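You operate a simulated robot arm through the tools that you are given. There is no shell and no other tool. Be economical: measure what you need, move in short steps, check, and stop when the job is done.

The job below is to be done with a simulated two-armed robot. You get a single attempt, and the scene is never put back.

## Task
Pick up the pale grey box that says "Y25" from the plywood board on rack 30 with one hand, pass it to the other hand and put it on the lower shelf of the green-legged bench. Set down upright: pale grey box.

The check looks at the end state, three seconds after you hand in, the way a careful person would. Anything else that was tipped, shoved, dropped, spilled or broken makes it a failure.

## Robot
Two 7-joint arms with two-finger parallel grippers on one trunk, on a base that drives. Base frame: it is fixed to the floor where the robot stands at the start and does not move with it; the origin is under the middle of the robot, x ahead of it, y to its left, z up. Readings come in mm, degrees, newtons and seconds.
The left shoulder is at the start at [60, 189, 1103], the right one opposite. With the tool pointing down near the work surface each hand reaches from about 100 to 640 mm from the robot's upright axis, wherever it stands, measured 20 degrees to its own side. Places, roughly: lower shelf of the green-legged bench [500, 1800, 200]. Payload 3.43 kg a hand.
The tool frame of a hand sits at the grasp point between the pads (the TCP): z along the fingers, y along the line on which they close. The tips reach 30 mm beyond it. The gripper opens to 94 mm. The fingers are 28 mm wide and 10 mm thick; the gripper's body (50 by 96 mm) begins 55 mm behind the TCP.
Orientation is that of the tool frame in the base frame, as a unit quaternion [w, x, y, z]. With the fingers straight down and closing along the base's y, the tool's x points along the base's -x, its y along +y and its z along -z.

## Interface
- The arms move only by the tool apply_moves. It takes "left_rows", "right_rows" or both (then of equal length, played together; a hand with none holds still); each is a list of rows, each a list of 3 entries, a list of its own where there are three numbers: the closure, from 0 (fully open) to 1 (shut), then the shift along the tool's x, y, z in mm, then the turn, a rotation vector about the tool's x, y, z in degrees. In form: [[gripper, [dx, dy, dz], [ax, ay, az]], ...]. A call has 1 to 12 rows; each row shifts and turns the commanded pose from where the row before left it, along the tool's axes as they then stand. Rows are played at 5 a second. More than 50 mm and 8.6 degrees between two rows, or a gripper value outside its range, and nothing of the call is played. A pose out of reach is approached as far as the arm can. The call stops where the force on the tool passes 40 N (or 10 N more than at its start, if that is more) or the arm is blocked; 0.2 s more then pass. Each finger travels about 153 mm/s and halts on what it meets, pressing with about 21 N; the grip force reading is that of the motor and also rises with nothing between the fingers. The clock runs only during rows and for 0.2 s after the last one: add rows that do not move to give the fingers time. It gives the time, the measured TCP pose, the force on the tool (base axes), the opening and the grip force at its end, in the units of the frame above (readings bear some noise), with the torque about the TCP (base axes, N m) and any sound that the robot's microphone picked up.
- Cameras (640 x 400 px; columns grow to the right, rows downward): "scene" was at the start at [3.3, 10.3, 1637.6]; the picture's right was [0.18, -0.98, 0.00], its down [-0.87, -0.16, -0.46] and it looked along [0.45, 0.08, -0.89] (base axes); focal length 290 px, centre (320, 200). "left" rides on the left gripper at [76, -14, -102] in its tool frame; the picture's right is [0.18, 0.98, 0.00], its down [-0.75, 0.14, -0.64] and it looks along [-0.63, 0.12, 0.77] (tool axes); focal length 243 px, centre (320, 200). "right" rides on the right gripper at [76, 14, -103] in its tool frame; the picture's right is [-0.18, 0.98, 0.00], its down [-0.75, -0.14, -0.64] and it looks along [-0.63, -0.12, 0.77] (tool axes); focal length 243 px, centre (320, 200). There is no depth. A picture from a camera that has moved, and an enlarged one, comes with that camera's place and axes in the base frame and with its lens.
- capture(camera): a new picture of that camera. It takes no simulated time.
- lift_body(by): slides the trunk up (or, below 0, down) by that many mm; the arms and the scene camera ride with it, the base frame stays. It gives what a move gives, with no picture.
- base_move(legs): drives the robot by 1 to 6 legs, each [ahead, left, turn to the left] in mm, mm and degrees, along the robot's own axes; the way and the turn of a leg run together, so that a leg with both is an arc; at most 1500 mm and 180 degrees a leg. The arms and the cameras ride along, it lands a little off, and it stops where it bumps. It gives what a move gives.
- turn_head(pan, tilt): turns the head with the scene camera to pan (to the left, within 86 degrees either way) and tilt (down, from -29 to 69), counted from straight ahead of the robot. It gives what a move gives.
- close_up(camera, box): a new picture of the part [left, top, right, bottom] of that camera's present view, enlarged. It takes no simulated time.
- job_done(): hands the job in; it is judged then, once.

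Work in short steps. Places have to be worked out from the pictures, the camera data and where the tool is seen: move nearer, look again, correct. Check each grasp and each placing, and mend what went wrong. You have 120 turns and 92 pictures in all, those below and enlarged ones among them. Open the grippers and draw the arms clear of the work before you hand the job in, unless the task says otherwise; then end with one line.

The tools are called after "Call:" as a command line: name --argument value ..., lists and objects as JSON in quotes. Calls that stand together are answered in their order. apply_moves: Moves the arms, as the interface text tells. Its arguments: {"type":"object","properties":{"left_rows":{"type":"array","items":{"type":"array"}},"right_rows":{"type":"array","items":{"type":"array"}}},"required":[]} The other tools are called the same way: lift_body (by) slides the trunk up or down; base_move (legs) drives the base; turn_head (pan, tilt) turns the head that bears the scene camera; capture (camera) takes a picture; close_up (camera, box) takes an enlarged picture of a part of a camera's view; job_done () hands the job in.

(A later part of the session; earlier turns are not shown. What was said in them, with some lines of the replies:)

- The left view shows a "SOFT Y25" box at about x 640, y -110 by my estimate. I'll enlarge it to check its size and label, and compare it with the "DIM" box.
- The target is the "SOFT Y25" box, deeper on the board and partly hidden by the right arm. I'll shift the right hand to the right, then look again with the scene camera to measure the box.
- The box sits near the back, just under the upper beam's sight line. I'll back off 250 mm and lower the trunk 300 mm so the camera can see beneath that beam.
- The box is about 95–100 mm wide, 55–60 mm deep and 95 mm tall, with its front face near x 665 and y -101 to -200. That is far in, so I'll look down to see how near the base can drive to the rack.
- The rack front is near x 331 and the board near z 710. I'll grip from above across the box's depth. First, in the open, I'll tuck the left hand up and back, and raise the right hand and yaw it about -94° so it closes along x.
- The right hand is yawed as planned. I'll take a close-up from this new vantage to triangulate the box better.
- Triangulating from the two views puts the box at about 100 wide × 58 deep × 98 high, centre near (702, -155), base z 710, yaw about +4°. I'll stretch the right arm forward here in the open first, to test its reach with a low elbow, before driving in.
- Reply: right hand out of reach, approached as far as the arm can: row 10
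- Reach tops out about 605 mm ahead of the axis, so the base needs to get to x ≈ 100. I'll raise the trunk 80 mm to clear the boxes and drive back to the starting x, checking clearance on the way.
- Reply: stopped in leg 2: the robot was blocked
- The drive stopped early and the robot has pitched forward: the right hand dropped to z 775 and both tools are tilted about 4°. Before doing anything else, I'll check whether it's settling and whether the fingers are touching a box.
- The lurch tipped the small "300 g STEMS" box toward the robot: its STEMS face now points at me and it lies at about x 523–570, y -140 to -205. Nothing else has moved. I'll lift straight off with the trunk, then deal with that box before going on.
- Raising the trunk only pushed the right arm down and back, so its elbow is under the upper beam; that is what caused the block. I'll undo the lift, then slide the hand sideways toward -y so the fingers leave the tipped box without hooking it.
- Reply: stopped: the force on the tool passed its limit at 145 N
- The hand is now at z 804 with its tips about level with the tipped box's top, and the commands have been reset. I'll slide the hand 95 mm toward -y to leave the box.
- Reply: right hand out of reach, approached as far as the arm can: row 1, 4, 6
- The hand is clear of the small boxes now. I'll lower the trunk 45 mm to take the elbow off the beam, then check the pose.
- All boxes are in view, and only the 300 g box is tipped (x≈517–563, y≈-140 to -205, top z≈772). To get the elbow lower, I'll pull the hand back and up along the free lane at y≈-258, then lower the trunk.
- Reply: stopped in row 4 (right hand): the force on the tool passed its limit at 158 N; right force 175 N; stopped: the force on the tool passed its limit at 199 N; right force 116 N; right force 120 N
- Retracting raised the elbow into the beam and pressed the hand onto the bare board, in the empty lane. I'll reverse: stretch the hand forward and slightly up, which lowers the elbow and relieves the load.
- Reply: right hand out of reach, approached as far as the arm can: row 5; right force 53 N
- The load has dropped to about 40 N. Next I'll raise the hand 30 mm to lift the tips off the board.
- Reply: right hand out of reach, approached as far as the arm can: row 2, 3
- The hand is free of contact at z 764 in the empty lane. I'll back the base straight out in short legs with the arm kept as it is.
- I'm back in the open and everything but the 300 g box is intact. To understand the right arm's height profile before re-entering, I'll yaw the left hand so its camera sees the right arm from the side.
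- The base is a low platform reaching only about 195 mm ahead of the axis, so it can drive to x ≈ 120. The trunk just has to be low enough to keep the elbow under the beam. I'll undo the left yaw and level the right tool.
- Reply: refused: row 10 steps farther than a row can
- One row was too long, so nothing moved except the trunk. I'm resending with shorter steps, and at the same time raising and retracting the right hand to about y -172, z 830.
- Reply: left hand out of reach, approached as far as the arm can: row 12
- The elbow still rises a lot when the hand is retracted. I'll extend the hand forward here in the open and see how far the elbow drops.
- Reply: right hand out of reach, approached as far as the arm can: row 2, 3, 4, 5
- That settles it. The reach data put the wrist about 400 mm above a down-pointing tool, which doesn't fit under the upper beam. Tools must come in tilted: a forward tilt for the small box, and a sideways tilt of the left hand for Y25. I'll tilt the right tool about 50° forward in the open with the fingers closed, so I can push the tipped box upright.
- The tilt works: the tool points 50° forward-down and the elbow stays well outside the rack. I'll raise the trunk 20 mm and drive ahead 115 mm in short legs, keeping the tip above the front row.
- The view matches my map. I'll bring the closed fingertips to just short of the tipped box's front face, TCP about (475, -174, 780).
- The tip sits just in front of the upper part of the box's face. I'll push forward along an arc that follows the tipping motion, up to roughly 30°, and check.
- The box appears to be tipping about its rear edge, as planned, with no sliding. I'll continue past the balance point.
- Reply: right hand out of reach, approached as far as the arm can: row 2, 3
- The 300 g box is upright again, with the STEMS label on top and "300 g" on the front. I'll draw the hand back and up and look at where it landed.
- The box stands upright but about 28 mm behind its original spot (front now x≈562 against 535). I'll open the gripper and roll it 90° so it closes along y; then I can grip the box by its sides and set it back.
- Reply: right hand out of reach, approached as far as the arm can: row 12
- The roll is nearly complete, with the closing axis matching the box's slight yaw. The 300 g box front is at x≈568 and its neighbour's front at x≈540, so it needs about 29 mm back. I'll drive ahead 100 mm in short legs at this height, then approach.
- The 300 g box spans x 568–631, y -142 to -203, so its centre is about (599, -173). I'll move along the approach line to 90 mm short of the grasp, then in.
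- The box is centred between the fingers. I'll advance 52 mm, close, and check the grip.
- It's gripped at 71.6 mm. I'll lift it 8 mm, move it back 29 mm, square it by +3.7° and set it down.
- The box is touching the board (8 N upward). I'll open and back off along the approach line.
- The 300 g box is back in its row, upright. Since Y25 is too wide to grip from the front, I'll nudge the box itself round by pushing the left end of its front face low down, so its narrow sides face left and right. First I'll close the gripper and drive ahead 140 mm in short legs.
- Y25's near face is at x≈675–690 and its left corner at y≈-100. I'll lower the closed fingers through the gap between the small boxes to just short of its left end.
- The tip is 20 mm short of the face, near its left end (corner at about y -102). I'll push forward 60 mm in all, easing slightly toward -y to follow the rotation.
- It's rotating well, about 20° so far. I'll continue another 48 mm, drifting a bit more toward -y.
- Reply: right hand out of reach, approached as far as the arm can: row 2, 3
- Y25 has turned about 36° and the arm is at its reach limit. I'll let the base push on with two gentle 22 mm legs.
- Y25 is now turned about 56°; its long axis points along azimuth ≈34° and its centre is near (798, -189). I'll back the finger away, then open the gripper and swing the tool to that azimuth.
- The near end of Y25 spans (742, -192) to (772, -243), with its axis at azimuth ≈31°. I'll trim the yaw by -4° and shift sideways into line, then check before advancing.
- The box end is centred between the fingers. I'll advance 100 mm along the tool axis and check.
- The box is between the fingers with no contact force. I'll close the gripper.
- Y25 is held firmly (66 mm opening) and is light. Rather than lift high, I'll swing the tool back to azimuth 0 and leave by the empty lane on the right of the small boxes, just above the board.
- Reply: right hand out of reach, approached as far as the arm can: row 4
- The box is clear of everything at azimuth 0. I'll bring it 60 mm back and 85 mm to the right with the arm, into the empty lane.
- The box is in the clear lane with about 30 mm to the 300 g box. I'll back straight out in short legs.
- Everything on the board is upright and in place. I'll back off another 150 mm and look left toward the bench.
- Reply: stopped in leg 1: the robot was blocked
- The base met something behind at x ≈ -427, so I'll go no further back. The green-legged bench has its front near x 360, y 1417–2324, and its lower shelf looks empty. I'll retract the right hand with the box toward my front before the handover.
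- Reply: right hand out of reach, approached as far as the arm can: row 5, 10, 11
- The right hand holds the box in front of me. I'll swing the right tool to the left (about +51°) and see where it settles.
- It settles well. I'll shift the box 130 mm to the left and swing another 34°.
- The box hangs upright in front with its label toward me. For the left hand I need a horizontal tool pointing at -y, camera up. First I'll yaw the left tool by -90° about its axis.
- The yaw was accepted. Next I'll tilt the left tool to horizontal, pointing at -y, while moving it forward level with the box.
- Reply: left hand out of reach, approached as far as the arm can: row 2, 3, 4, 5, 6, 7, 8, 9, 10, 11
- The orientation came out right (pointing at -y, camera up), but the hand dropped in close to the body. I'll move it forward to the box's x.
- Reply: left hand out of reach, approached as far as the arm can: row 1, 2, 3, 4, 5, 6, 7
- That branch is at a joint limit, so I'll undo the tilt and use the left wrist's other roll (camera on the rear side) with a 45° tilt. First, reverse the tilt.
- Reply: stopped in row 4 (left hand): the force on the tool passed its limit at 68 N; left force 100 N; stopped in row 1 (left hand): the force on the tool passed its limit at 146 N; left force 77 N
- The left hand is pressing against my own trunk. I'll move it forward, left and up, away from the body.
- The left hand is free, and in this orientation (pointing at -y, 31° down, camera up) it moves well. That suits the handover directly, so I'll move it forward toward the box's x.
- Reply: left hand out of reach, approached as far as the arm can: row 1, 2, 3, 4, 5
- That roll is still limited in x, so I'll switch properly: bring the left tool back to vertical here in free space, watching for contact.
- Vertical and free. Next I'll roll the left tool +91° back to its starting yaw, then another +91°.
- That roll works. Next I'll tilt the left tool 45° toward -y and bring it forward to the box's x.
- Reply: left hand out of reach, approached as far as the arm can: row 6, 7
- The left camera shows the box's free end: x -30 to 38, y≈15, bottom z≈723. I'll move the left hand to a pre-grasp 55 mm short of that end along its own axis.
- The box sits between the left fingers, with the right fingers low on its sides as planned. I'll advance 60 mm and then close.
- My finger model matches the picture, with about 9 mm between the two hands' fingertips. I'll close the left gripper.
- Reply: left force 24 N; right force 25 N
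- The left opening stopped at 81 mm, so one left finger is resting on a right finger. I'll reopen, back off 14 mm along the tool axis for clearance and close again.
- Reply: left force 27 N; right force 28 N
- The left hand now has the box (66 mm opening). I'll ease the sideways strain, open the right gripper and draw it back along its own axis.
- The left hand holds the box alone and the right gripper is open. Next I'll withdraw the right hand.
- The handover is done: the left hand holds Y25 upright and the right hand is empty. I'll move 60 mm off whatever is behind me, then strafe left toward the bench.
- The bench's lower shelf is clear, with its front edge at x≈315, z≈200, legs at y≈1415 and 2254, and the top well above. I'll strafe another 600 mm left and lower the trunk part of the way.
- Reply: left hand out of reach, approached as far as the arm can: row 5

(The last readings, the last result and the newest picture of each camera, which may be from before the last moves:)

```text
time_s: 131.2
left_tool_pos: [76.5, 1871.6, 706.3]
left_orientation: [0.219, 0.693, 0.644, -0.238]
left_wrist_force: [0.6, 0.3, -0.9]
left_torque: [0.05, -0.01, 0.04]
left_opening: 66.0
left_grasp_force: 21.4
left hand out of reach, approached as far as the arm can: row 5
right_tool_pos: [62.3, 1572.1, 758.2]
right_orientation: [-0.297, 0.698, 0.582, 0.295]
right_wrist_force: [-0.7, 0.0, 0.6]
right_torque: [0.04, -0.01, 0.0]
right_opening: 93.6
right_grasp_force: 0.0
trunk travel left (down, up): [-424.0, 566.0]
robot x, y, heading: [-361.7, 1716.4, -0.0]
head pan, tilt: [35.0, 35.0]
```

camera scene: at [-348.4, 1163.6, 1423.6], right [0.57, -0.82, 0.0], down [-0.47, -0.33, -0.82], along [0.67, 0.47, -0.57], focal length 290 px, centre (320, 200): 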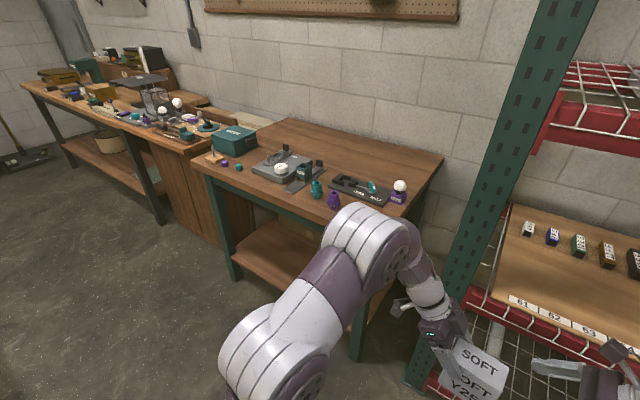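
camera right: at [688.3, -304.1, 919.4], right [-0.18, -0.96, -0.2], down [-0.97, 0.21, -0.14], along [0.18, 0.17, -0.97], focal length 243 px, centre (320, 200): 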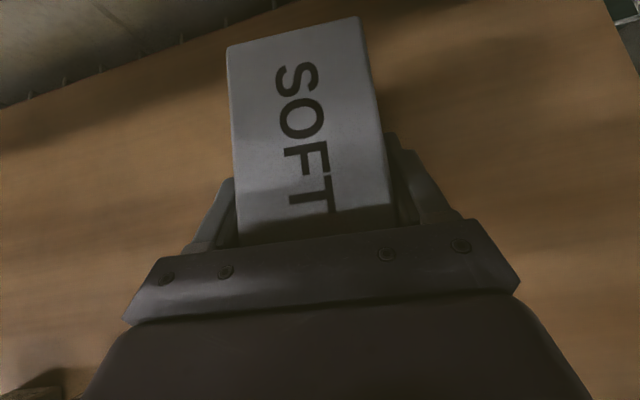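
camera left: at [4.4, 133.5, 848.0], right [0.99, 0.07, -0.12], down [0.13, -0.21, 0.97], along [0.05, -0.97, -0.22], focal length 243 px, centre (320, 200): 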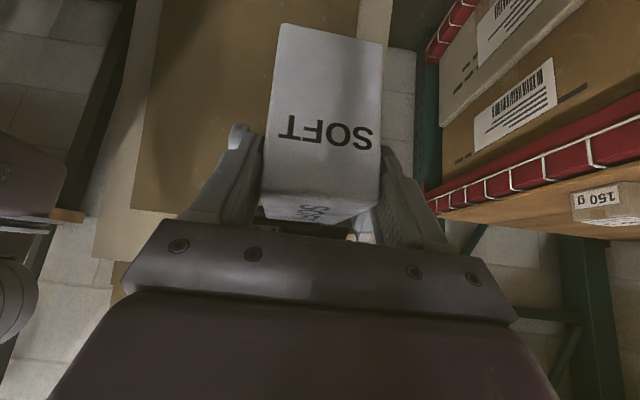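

Next I'll swing the left tool about the vertical so it points forward (+92°), keeping the box upright.

Call:
apply_moves --left_rows '[[1, [0, 0, 0], [-5.16, 0, -6.64]], [1, [0, 0, 0], [-5.16, 0, -6.64]], [1, [0, 0, 0], [-5.16, 0, -6.64]], [1, [0, 0, 0], [-5.16, 0, -6.64]], [1, [0, 0, 0], [-5.16, 0, -6.64]], [1, [0, 0, 0], [-5.16, 0, -6.64]], [1, [0, 0, 0], [-5.16, 0, -6.64]], [1, [0, 0, 0], [-5.16, 0, -6.64]], [1, [0, 0, 0], [-5.16, 0, -6.64]], [1, [0, 0, 0], [-5.16, 0, -6.64]], [1, [0, 0, 0], [-5.16, 0, -6.64]]]'

Call:
turn_head --pan 20 --tilt 45

Call:
capture --camera "scene"

Call:
capture --camera "left"

```text
time_s: 133.6
left_tool_pos: [68.5, 1914.7, 702.0]
left_orientation: [0.323, 0.015, 0.946, -0.005]
left_wrist_force: [-0.2, -0.4, -2.1]
left_torque: [0.0, 0.03, 0.02]
left_opening: 66.1
left_grasp_force: 21.2
left hand out of reach, approached as far as the arm can: row 11
right_tool_pos: [61.0, 1572.6, 758.3]
right_orientation: [-0.296, 0.698, 0.582, 0.294]
right_wrist_force: [-0.4, -0.8, -0.2]
right_torque: [-0.02, -0.01, 0.02]
right_opening: 94.1
right_grasp_force: 0.0
trunk travel left (down, up): [-424.0, 566.0]
robot x, y, heading: [-358.9, 1716.7, -0.3]
head pan, tilt: [35.0, 35.0]
```

```text
time_s: 134.4
left_tool_pos: [69.1, 1913.9, 702.2]
left_orientation: [0.323, 0.014, 0.946, -0.006]
left_wrist_force: [-0.5, 0.6, -1.5]
left_torque: [-0.01, 0.09, 0.02]
left_opening: 66.2
left_grasp_force: 20.7
right_tool_pos: [62.0, 1572.2, 759.1]
right_orientation: [-0.297, 0.697, 0.583, 0.294]
right_wrist_force: [-0.3, 0.1, 0.0]
right_torque: [0.03, -0.01, 0.01]
right_opening: 94.0
right_grasp_force: 0.1
trunk travel left (down, up): [-424.0, 566.0]
robot x, y, heading: [-359.5, 1716.5, 0.0]
head pan, tilt: [20.0, 45.0]
```

```text
13 pictures are left
camera scene: at [-342.7, 1742.6, 1308.9], right [0.34, -0.94, 0.0], down [-0.66, -0.24, -0.71], along [0.66, 0.24, -0.71], focal length 290 px, centre (320, 200)
```

scene: 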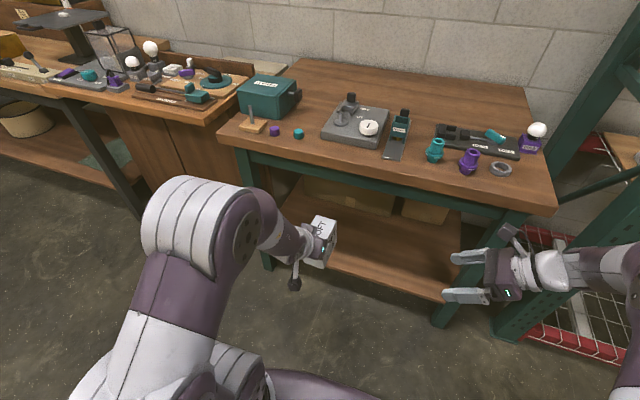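

```text
12 pictures are left
camera left: at [-54.7, 1903.7, 737.2], right [-0.11, 0.99, -0.11], down [0.21, 0.14, 0.97], along [0.97, 0.09, -0.22], focal length 243 px, centre (320, 200)
```

left: 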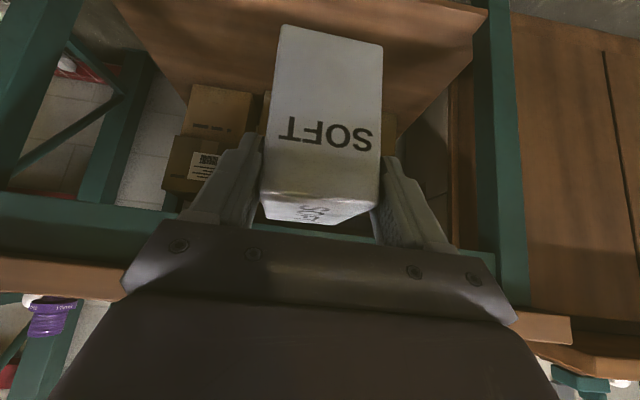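

Y25 points forward, upright, and the shelf front edge is at x≈330 with cartons only at the back (x>650). I'll pull the right hand back so it stays clear of the bench, then lower the trunk with the box still in front of the bench.

Call:
apply_moves --right_rows '[[0, [-6.1, -41, -2.6], [0, 0, 0]], [0, [-6.1, -41, -2.6], [0, 0, 0]], [0, [-6.1, -41, -2.6], [0, 0, 0]], [0, [-6.1, -41, -2.6], [0, 0, 0]]]'

Call:
lift_body --by -350

Call:
capture --camera "scene"

```text
time_s: 135.4
left_tool_pos: [69.3, 1913.6, 702.0]
left_orientation: [0.323, 0.015, 0.946, -0.006]
left_wrist_force: [0.6, 0.2, -1.0]
left_torque: [0.02, 0.06, -0.02]
left_opening: 66.2
left_grasp_force: 21.2
right_tool_pos: [-105.5, 1573.2, 757.6]
right_orientation: [-0.296, 0.699, 0.581, 0.295]
right_wrist_force: [-1.0, -0.5, 0.1]
right_torque: [-0.02, -0.04, -0.03]
right_opening: 93.8
right_grasp_force: 0.1
trunk travel left (down, up): [-424.0, 566.0]
robot x, y, heading: [-361.4, 1716.4, -0.2]
head pan, tilt: [20.0, 45.0]
```

```text
time_s: 138.8
left_tool_pos: [68.7, 1913.4, 351.4]
left_orientation: [0.324, 0.015, 0.946, -0.006]
left_wrist_force: [0.6, 0.2, -2.1]
left_torque: [0.01, 0.05, 0.01]
left_opening: 65.8
left_grasp_force: 20.5
right_tool_pos: [-104.8, 1573.2, 408.4]
right_orientation: [-0.296, 0.698, 0.582, 0.294]
right_wrist_force: [-0.7, -0.5, 0.1]
right_torque: [0.01, -0.01, 0.0]
right_opening: 94.0
right_grasp_force: 0.0
trunk travel left (down, up): [-74.0, 916.0]
robot x, y, heading: [-359.1, 1712.2, -0.4]
head pan, tilt: [20.0, 45.0]
```

```text
11 pictures are left
camera scene: at [-342.8, 1742.4, 958.9], right [0.34, -0.94, 0.0], down [-0.66, -0.24, -0.71], along [0.66, 0.24, -0.71], focal length 290 px, centre (320, 200)
```

scene: 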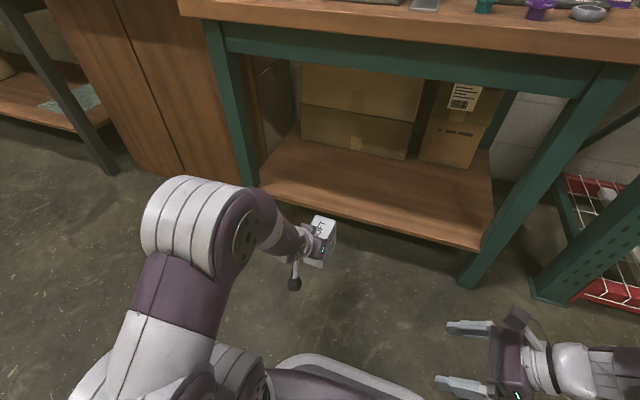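

The shelf opening is wide and clear. The box bottom is at about z 255, above the shelf. I'll drive ahead 260 mm in short legs.

Call:
base_move --legs '[[65, 0, 0.2], [65, 0, 0], [65, 0, 0], [65, 0, 0]]'

Call:
capture --camera "left"

Call:
capture --camera "scene"

```text
time_s: 141.6
left_tool_pos: [329.4, 1915.4, 352.3]
left_orientation: [0.324, 0.013, 0.946, -0.005]
left_wrist_force: [-0.4, 0.0, -1.2]
left_torque: [0.02, 0.04, 0.0]
left_opening: 66.4
left_grasp_force: 20.9
right_tool_pos: [156.0, 1573.7, 408.9]
right_orientation: [-0.296, 0.697, 0.583, 0.294]
right_wrist_force: [-0.7, -0.6, -0.7]
right_torque: [0.01, -0.02, -0.04]
right_opening: 93.9
right_grasp_force: 0.1
trunk travel left (down, up): [-74.0, 916.0]
robot x, y, heading: [-102.1, 1719.3, 0.2]
head pan, tilt: [20.0, 45.0]
```

```text
10 pictures are left
camera left: at [205.3, 1904.8, 387.3], right [-0.12, 0.99, -0.11], down [0.21, 0.14, 0.97], along [0.97, 0.09, -0.22], focal length 243 px, centre (320, 200)
```

left: 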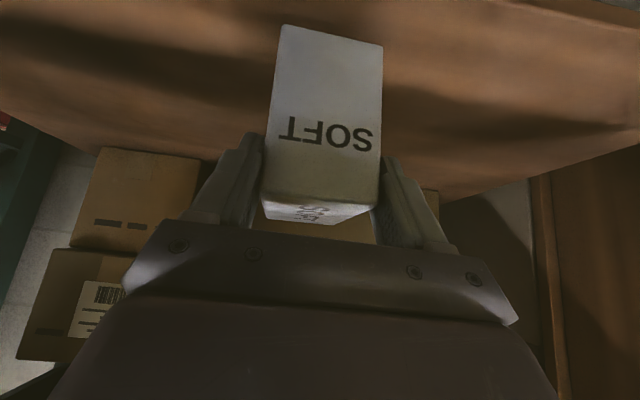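

```text
9 pictures are left
camera scene: at [-82.3, 1742.8, 958.8], right [0.34, -0.94, 0.0], down [-0.66, -0.24, -0.71], along [0.66, 0.24, -0.71], focal length 290 px, centre (320, 200)
```

scene: 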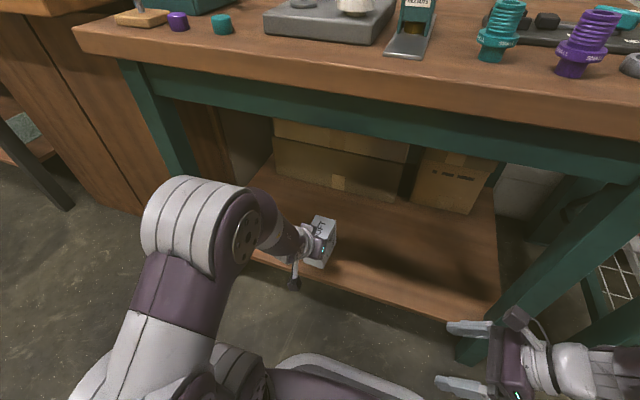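

The shelf front edge is at x≈320. I'll extend the left hand another 75 mm with the arm, then lower with the trunk.

Call:
apply_moves --left_rows '[[1, [-19.7, 0.8, 15.3], [0, 0, 0]], [1, [-19.7, 0.8, 15.3], [0, 0, 0]], [1, [-19.7, 0.8, 15.3], [0, 0, 0]]]'

Call:
lift_body --by -40

Call:
capture --camera "left"

```text
time_s: 142.4
left_tool_pos: [403.6, 1915.6, 352.1]
left_orientation: [0.324, 0.014, 0.946, -0.006]
left_wrist_force: [-0.3, -0.5, -1.1]
left_torque: [0.02, 0.07, 0.04]
left_opening: 66.3
left_grasp_force: 21.2
right_tool_pos: [156.2, 1573.9, 408.4]
right_orientation: [-0.296, 0.698, 0.582, 0.294]
right_wrist_force: [-0.3, 0.9, -0.1]
right_torque: [0.0, 0.01, 0.04]
right_opening: 93.7
right_grasp_force: 0.0
trunk travel left (down, up): [-74.0, 916.0]
robot x, y, heading: [-100.2, 1717.3, 0.1]
head pan, tilt: [20.0, 45.0]
```

```text
time_s: 143.2
left_tool_pos: [404.3, 1915.5, 312.2]
left_orientation: [0.323, 0.014, 0.946, -0.006]
left_wrist_force: [0.9, -0.1, 1.1]
left_torque: [0.07, 0.0, -0.04]
left_opening: 66.2
left_grasp_force: 21.2
right_tool_pos: [156.1, 1573.5, 367.7]
right_orientation: [-0.297, 0.697, 0.582, 0.294]
right_wrist_force: [-0.5, 0.8, 0.5]
right_torque: [-0.01, 0.0, -0.01]
right_opening: 94.2
right_grasp_force: 0.1
trunk travel left (down, up): [-34.0, 956.0]
robot x, y, heading: [-92.9, 1717.9, 0.3]
head pan, tilt: [20.0, 45.0]
```

```text
8 pictures are left
camera left: at [280.4, 1905.4, 347.7], right [-0.12, 0.99, -0.11], down [0.21, 0.14, 0.97], along [0.97, 0.09, -0.22], focal length 243 px, centre (320, 200)
```

left: 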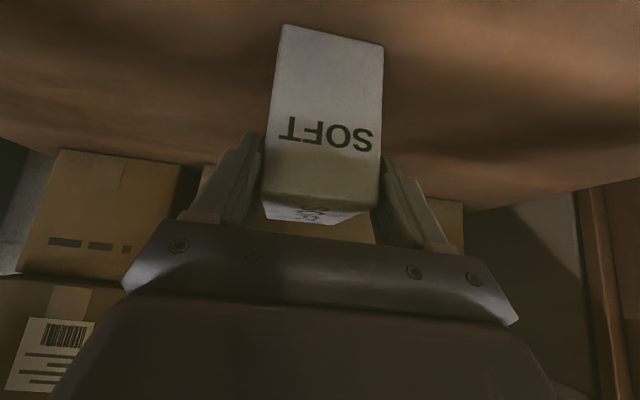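

The box bottom should be a few millimetres to 15 mm above the shelf. I'll lower in 2.5 mm steps and watch the force.

Call:
apply_moves --left_rows '[[1, [1.5, 0, 2], [0, 0, 0]], [1, [1.5, 0, 2], [0, 0, 0]], [1, [1.5, 0, 2], [0, 0, 0]]]'

```text
time_s: 144.0
left_tool_pos: [404.7, 1915.0, 307.2]
left_orientation: [0.325, 0.013, 0.946, -0.005]
left_wrist_force: [2.4, -5.8, 17.0]
left_torque: [-0.01, -0.03, -0.02]
left_opening: 66.2
left_grasp_force: 21.0
right_tool_pos: [155.7, 1573.4, 369.0]
right_orientation: [-0.296, 0.698, 0.582, 0.295]
right_wrist_force: [0.3, 0.1, 0.2]
right_torque: [-0.03, 0.03, 0.0]
right_opening: 94.0
right_grasp_force: 0.1
trunk travel left (down, up): [-34.0, 956.0]
robot x, y, heading: [-97.4, 1717.3, -0.1]
head pan, tilt: [20.0, 45.0]
```

The box is resting on the shelf (17 N upward, almost no torque). I'll open gently and back off along the tool axis.

Call:
apply_moves --left_rows '[[1, [-0.9, 0, -1.2], [0, 0, 0]], [0.6, [0, 0, 0], [0, 0, 0]], [0.3, [0, 0, 0], [0, 0, 0]], [0, [0, 0, 0], [0, 0, 0]], [0, [0, 0, 0], [0, 0, 0]], [0, [0, 0, -20], [0, 0, 0]], [0, [0, 0, -30], [0, 0, 0]], [0, [0, 0, -30], [0, 0, 0]]]'

Call:
capture --camera "left"

```text
time_s: 145.8
left_tool_pos: [354.6, 1916.4, 369.7]
left_orientation: [0.323, 0.012, 0.946, -0.005]
left_wrist_force: [0.2, 0.2, 0.7]
left_torque: [0.0, 0.0, 0.01]
left_opening: 93.9
left_grasp_force: 0.0
right_tool_pos: [156.0, 1574.7, 367.4]
right_orientation: [-0.297, 0.697, 0.583, 0.293]
right_wrist_force: [0.0, 0.0, 0.5]
right_torque: [0.0, -0.05, 0.0]
right_opening: 94.2
right_grasp_force: 0.0
trunk travel left (down, up): [-34.0, 956.0]
robot x, y, heading: [-99.4, 1719.0, -0.1]
head pan, tilt: [20.0, 45.0]
```

```text
7 pictures are left
camera left: at [230.7, 1906.1, 405.1], right [-0.12, 0.99, -0.11], down [0.21, 0.14, 0.97], along [0.97, 0.09, -0.22], focal length 243 px, centre (320, 200)
```

left: 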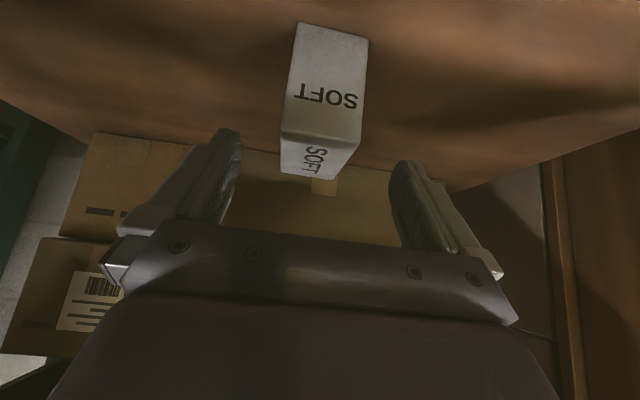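

Y25 stands upright on the shelf and the hand is free. I'll back the robot away and take a last look at the shelf.

Call:
base_move --legs '[[-80, 0, 0], [-90, 0, 0], [-90, 0, 0]]'

Call:
close_up --camera "scene" --box '[200, 20, 520, 300]'

```text
time_s: 148.3
left_tool_pos: [93.4, 1915.3, 369.0]
left_orientation: [0.324, 0.013, 0.946, -0.006]
left_wrist_force: [0.9, 0.1, -0.3]
left_torque: [-0.01, 0.03, 0.02]
left_opening: 94.0
left_grasp_force: 0.1
right_tool_pos: [-104.1, 1572.7, 367.3]
right_orientation: [-0.296, 0.697, 0.583, 0.295]
right_wrist_force: [0.2, 0.5, -0.1]
right_torque: [0.01, 0.02, -0.06]
right_opening: 94.1
right_grasp_force: 0.1
trunk travel left (down, up): [-34.0, 956.0]
robot x, y, heading: [-358.9, 1714.3, -0.0]
head pan, tilt: [20.0, 45.0]
```

```text
1.43 times, centred on (360, 160) of scene
camera zoom: at [-343.1, 1742.4, 918.8], right [0.34, -0.94, 0.0], down [-0.66, -0.24, -0.71], along [0.66, 0.24, -0.71], focal length 414 px, centre (263, 257)
```

zoom: 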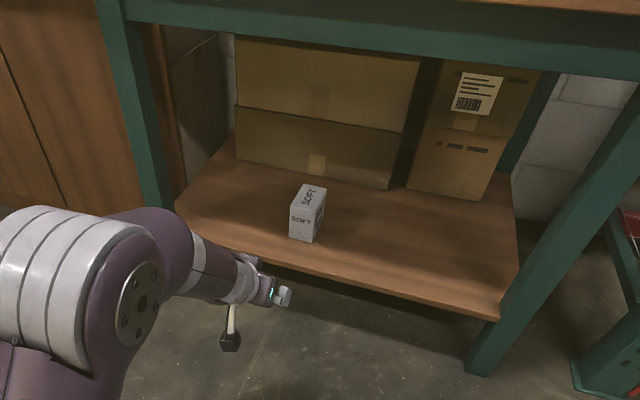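

The box is upright on the lower shelf, well inside its edges. One last check: I'll look back toward the rack and the spot where the base touched something.

Call:
turn_head --pan -86 --tilt 20

Call:
capture --camera "scene"

```text
time_s: 150.1
left_tool_pos: [94.9, 1917.0, 369.8]
left_orientation: [0.324, 0.014, 0.946, -0.006]
left_wrist_force: [0.8, -0.2, -0.9]
left_torque: [0.0, 0.0, 0.01]
left_opening: 94.0
left_grasp_force: 0.0
right_tool_pos: [-105.0, 1572.2, 367.9]
right_orientation: [-0.297, 0.698, 0.582, 0.295]
right_wrist_force: [0.1, 0.2, -0.3]
right_torque: [-0.02, 0.0, 0.01]
right_opening: 94.1
right_grasp_force: 0.1
trunk travel left (down, up): [-34.0, 956.0]
robot x, y, heading: [-362.7, 1715.9, 0.0]
head pan, tilt: [-85.9, 20.0]
```

```text
5 pictures are left
camera scene: at [-412.9, 1621.6, 957.5], right [-1.0, -0.07, 0.0], down [-0.02, 0.34, -0.94], along [0.07, -0.94, -0.34], focal length 290 px, centre (320, 200)
```

scene: 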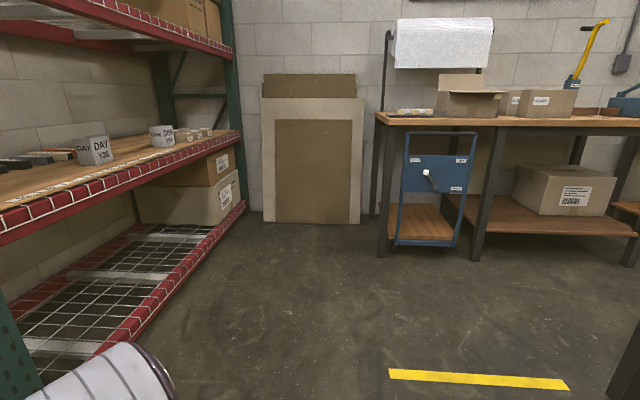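

Nothing has fallen or tipped; the base had only reached the leg of the packing table. Both grippers are open and clear, so I'm handing in.

Call:
job_done

```text
The job is handed in.
```

The pale grey "Y25" box was picked up with the right hand, passed to the left, and now stands upright on the lower shelf of the green-legged bench. On the way I tipped the small "300 g STEMS" box on the board and set it upright again close to its original spot. The base also touched something behind the robot, probably a packing-table leg, and nothing there looked moved.
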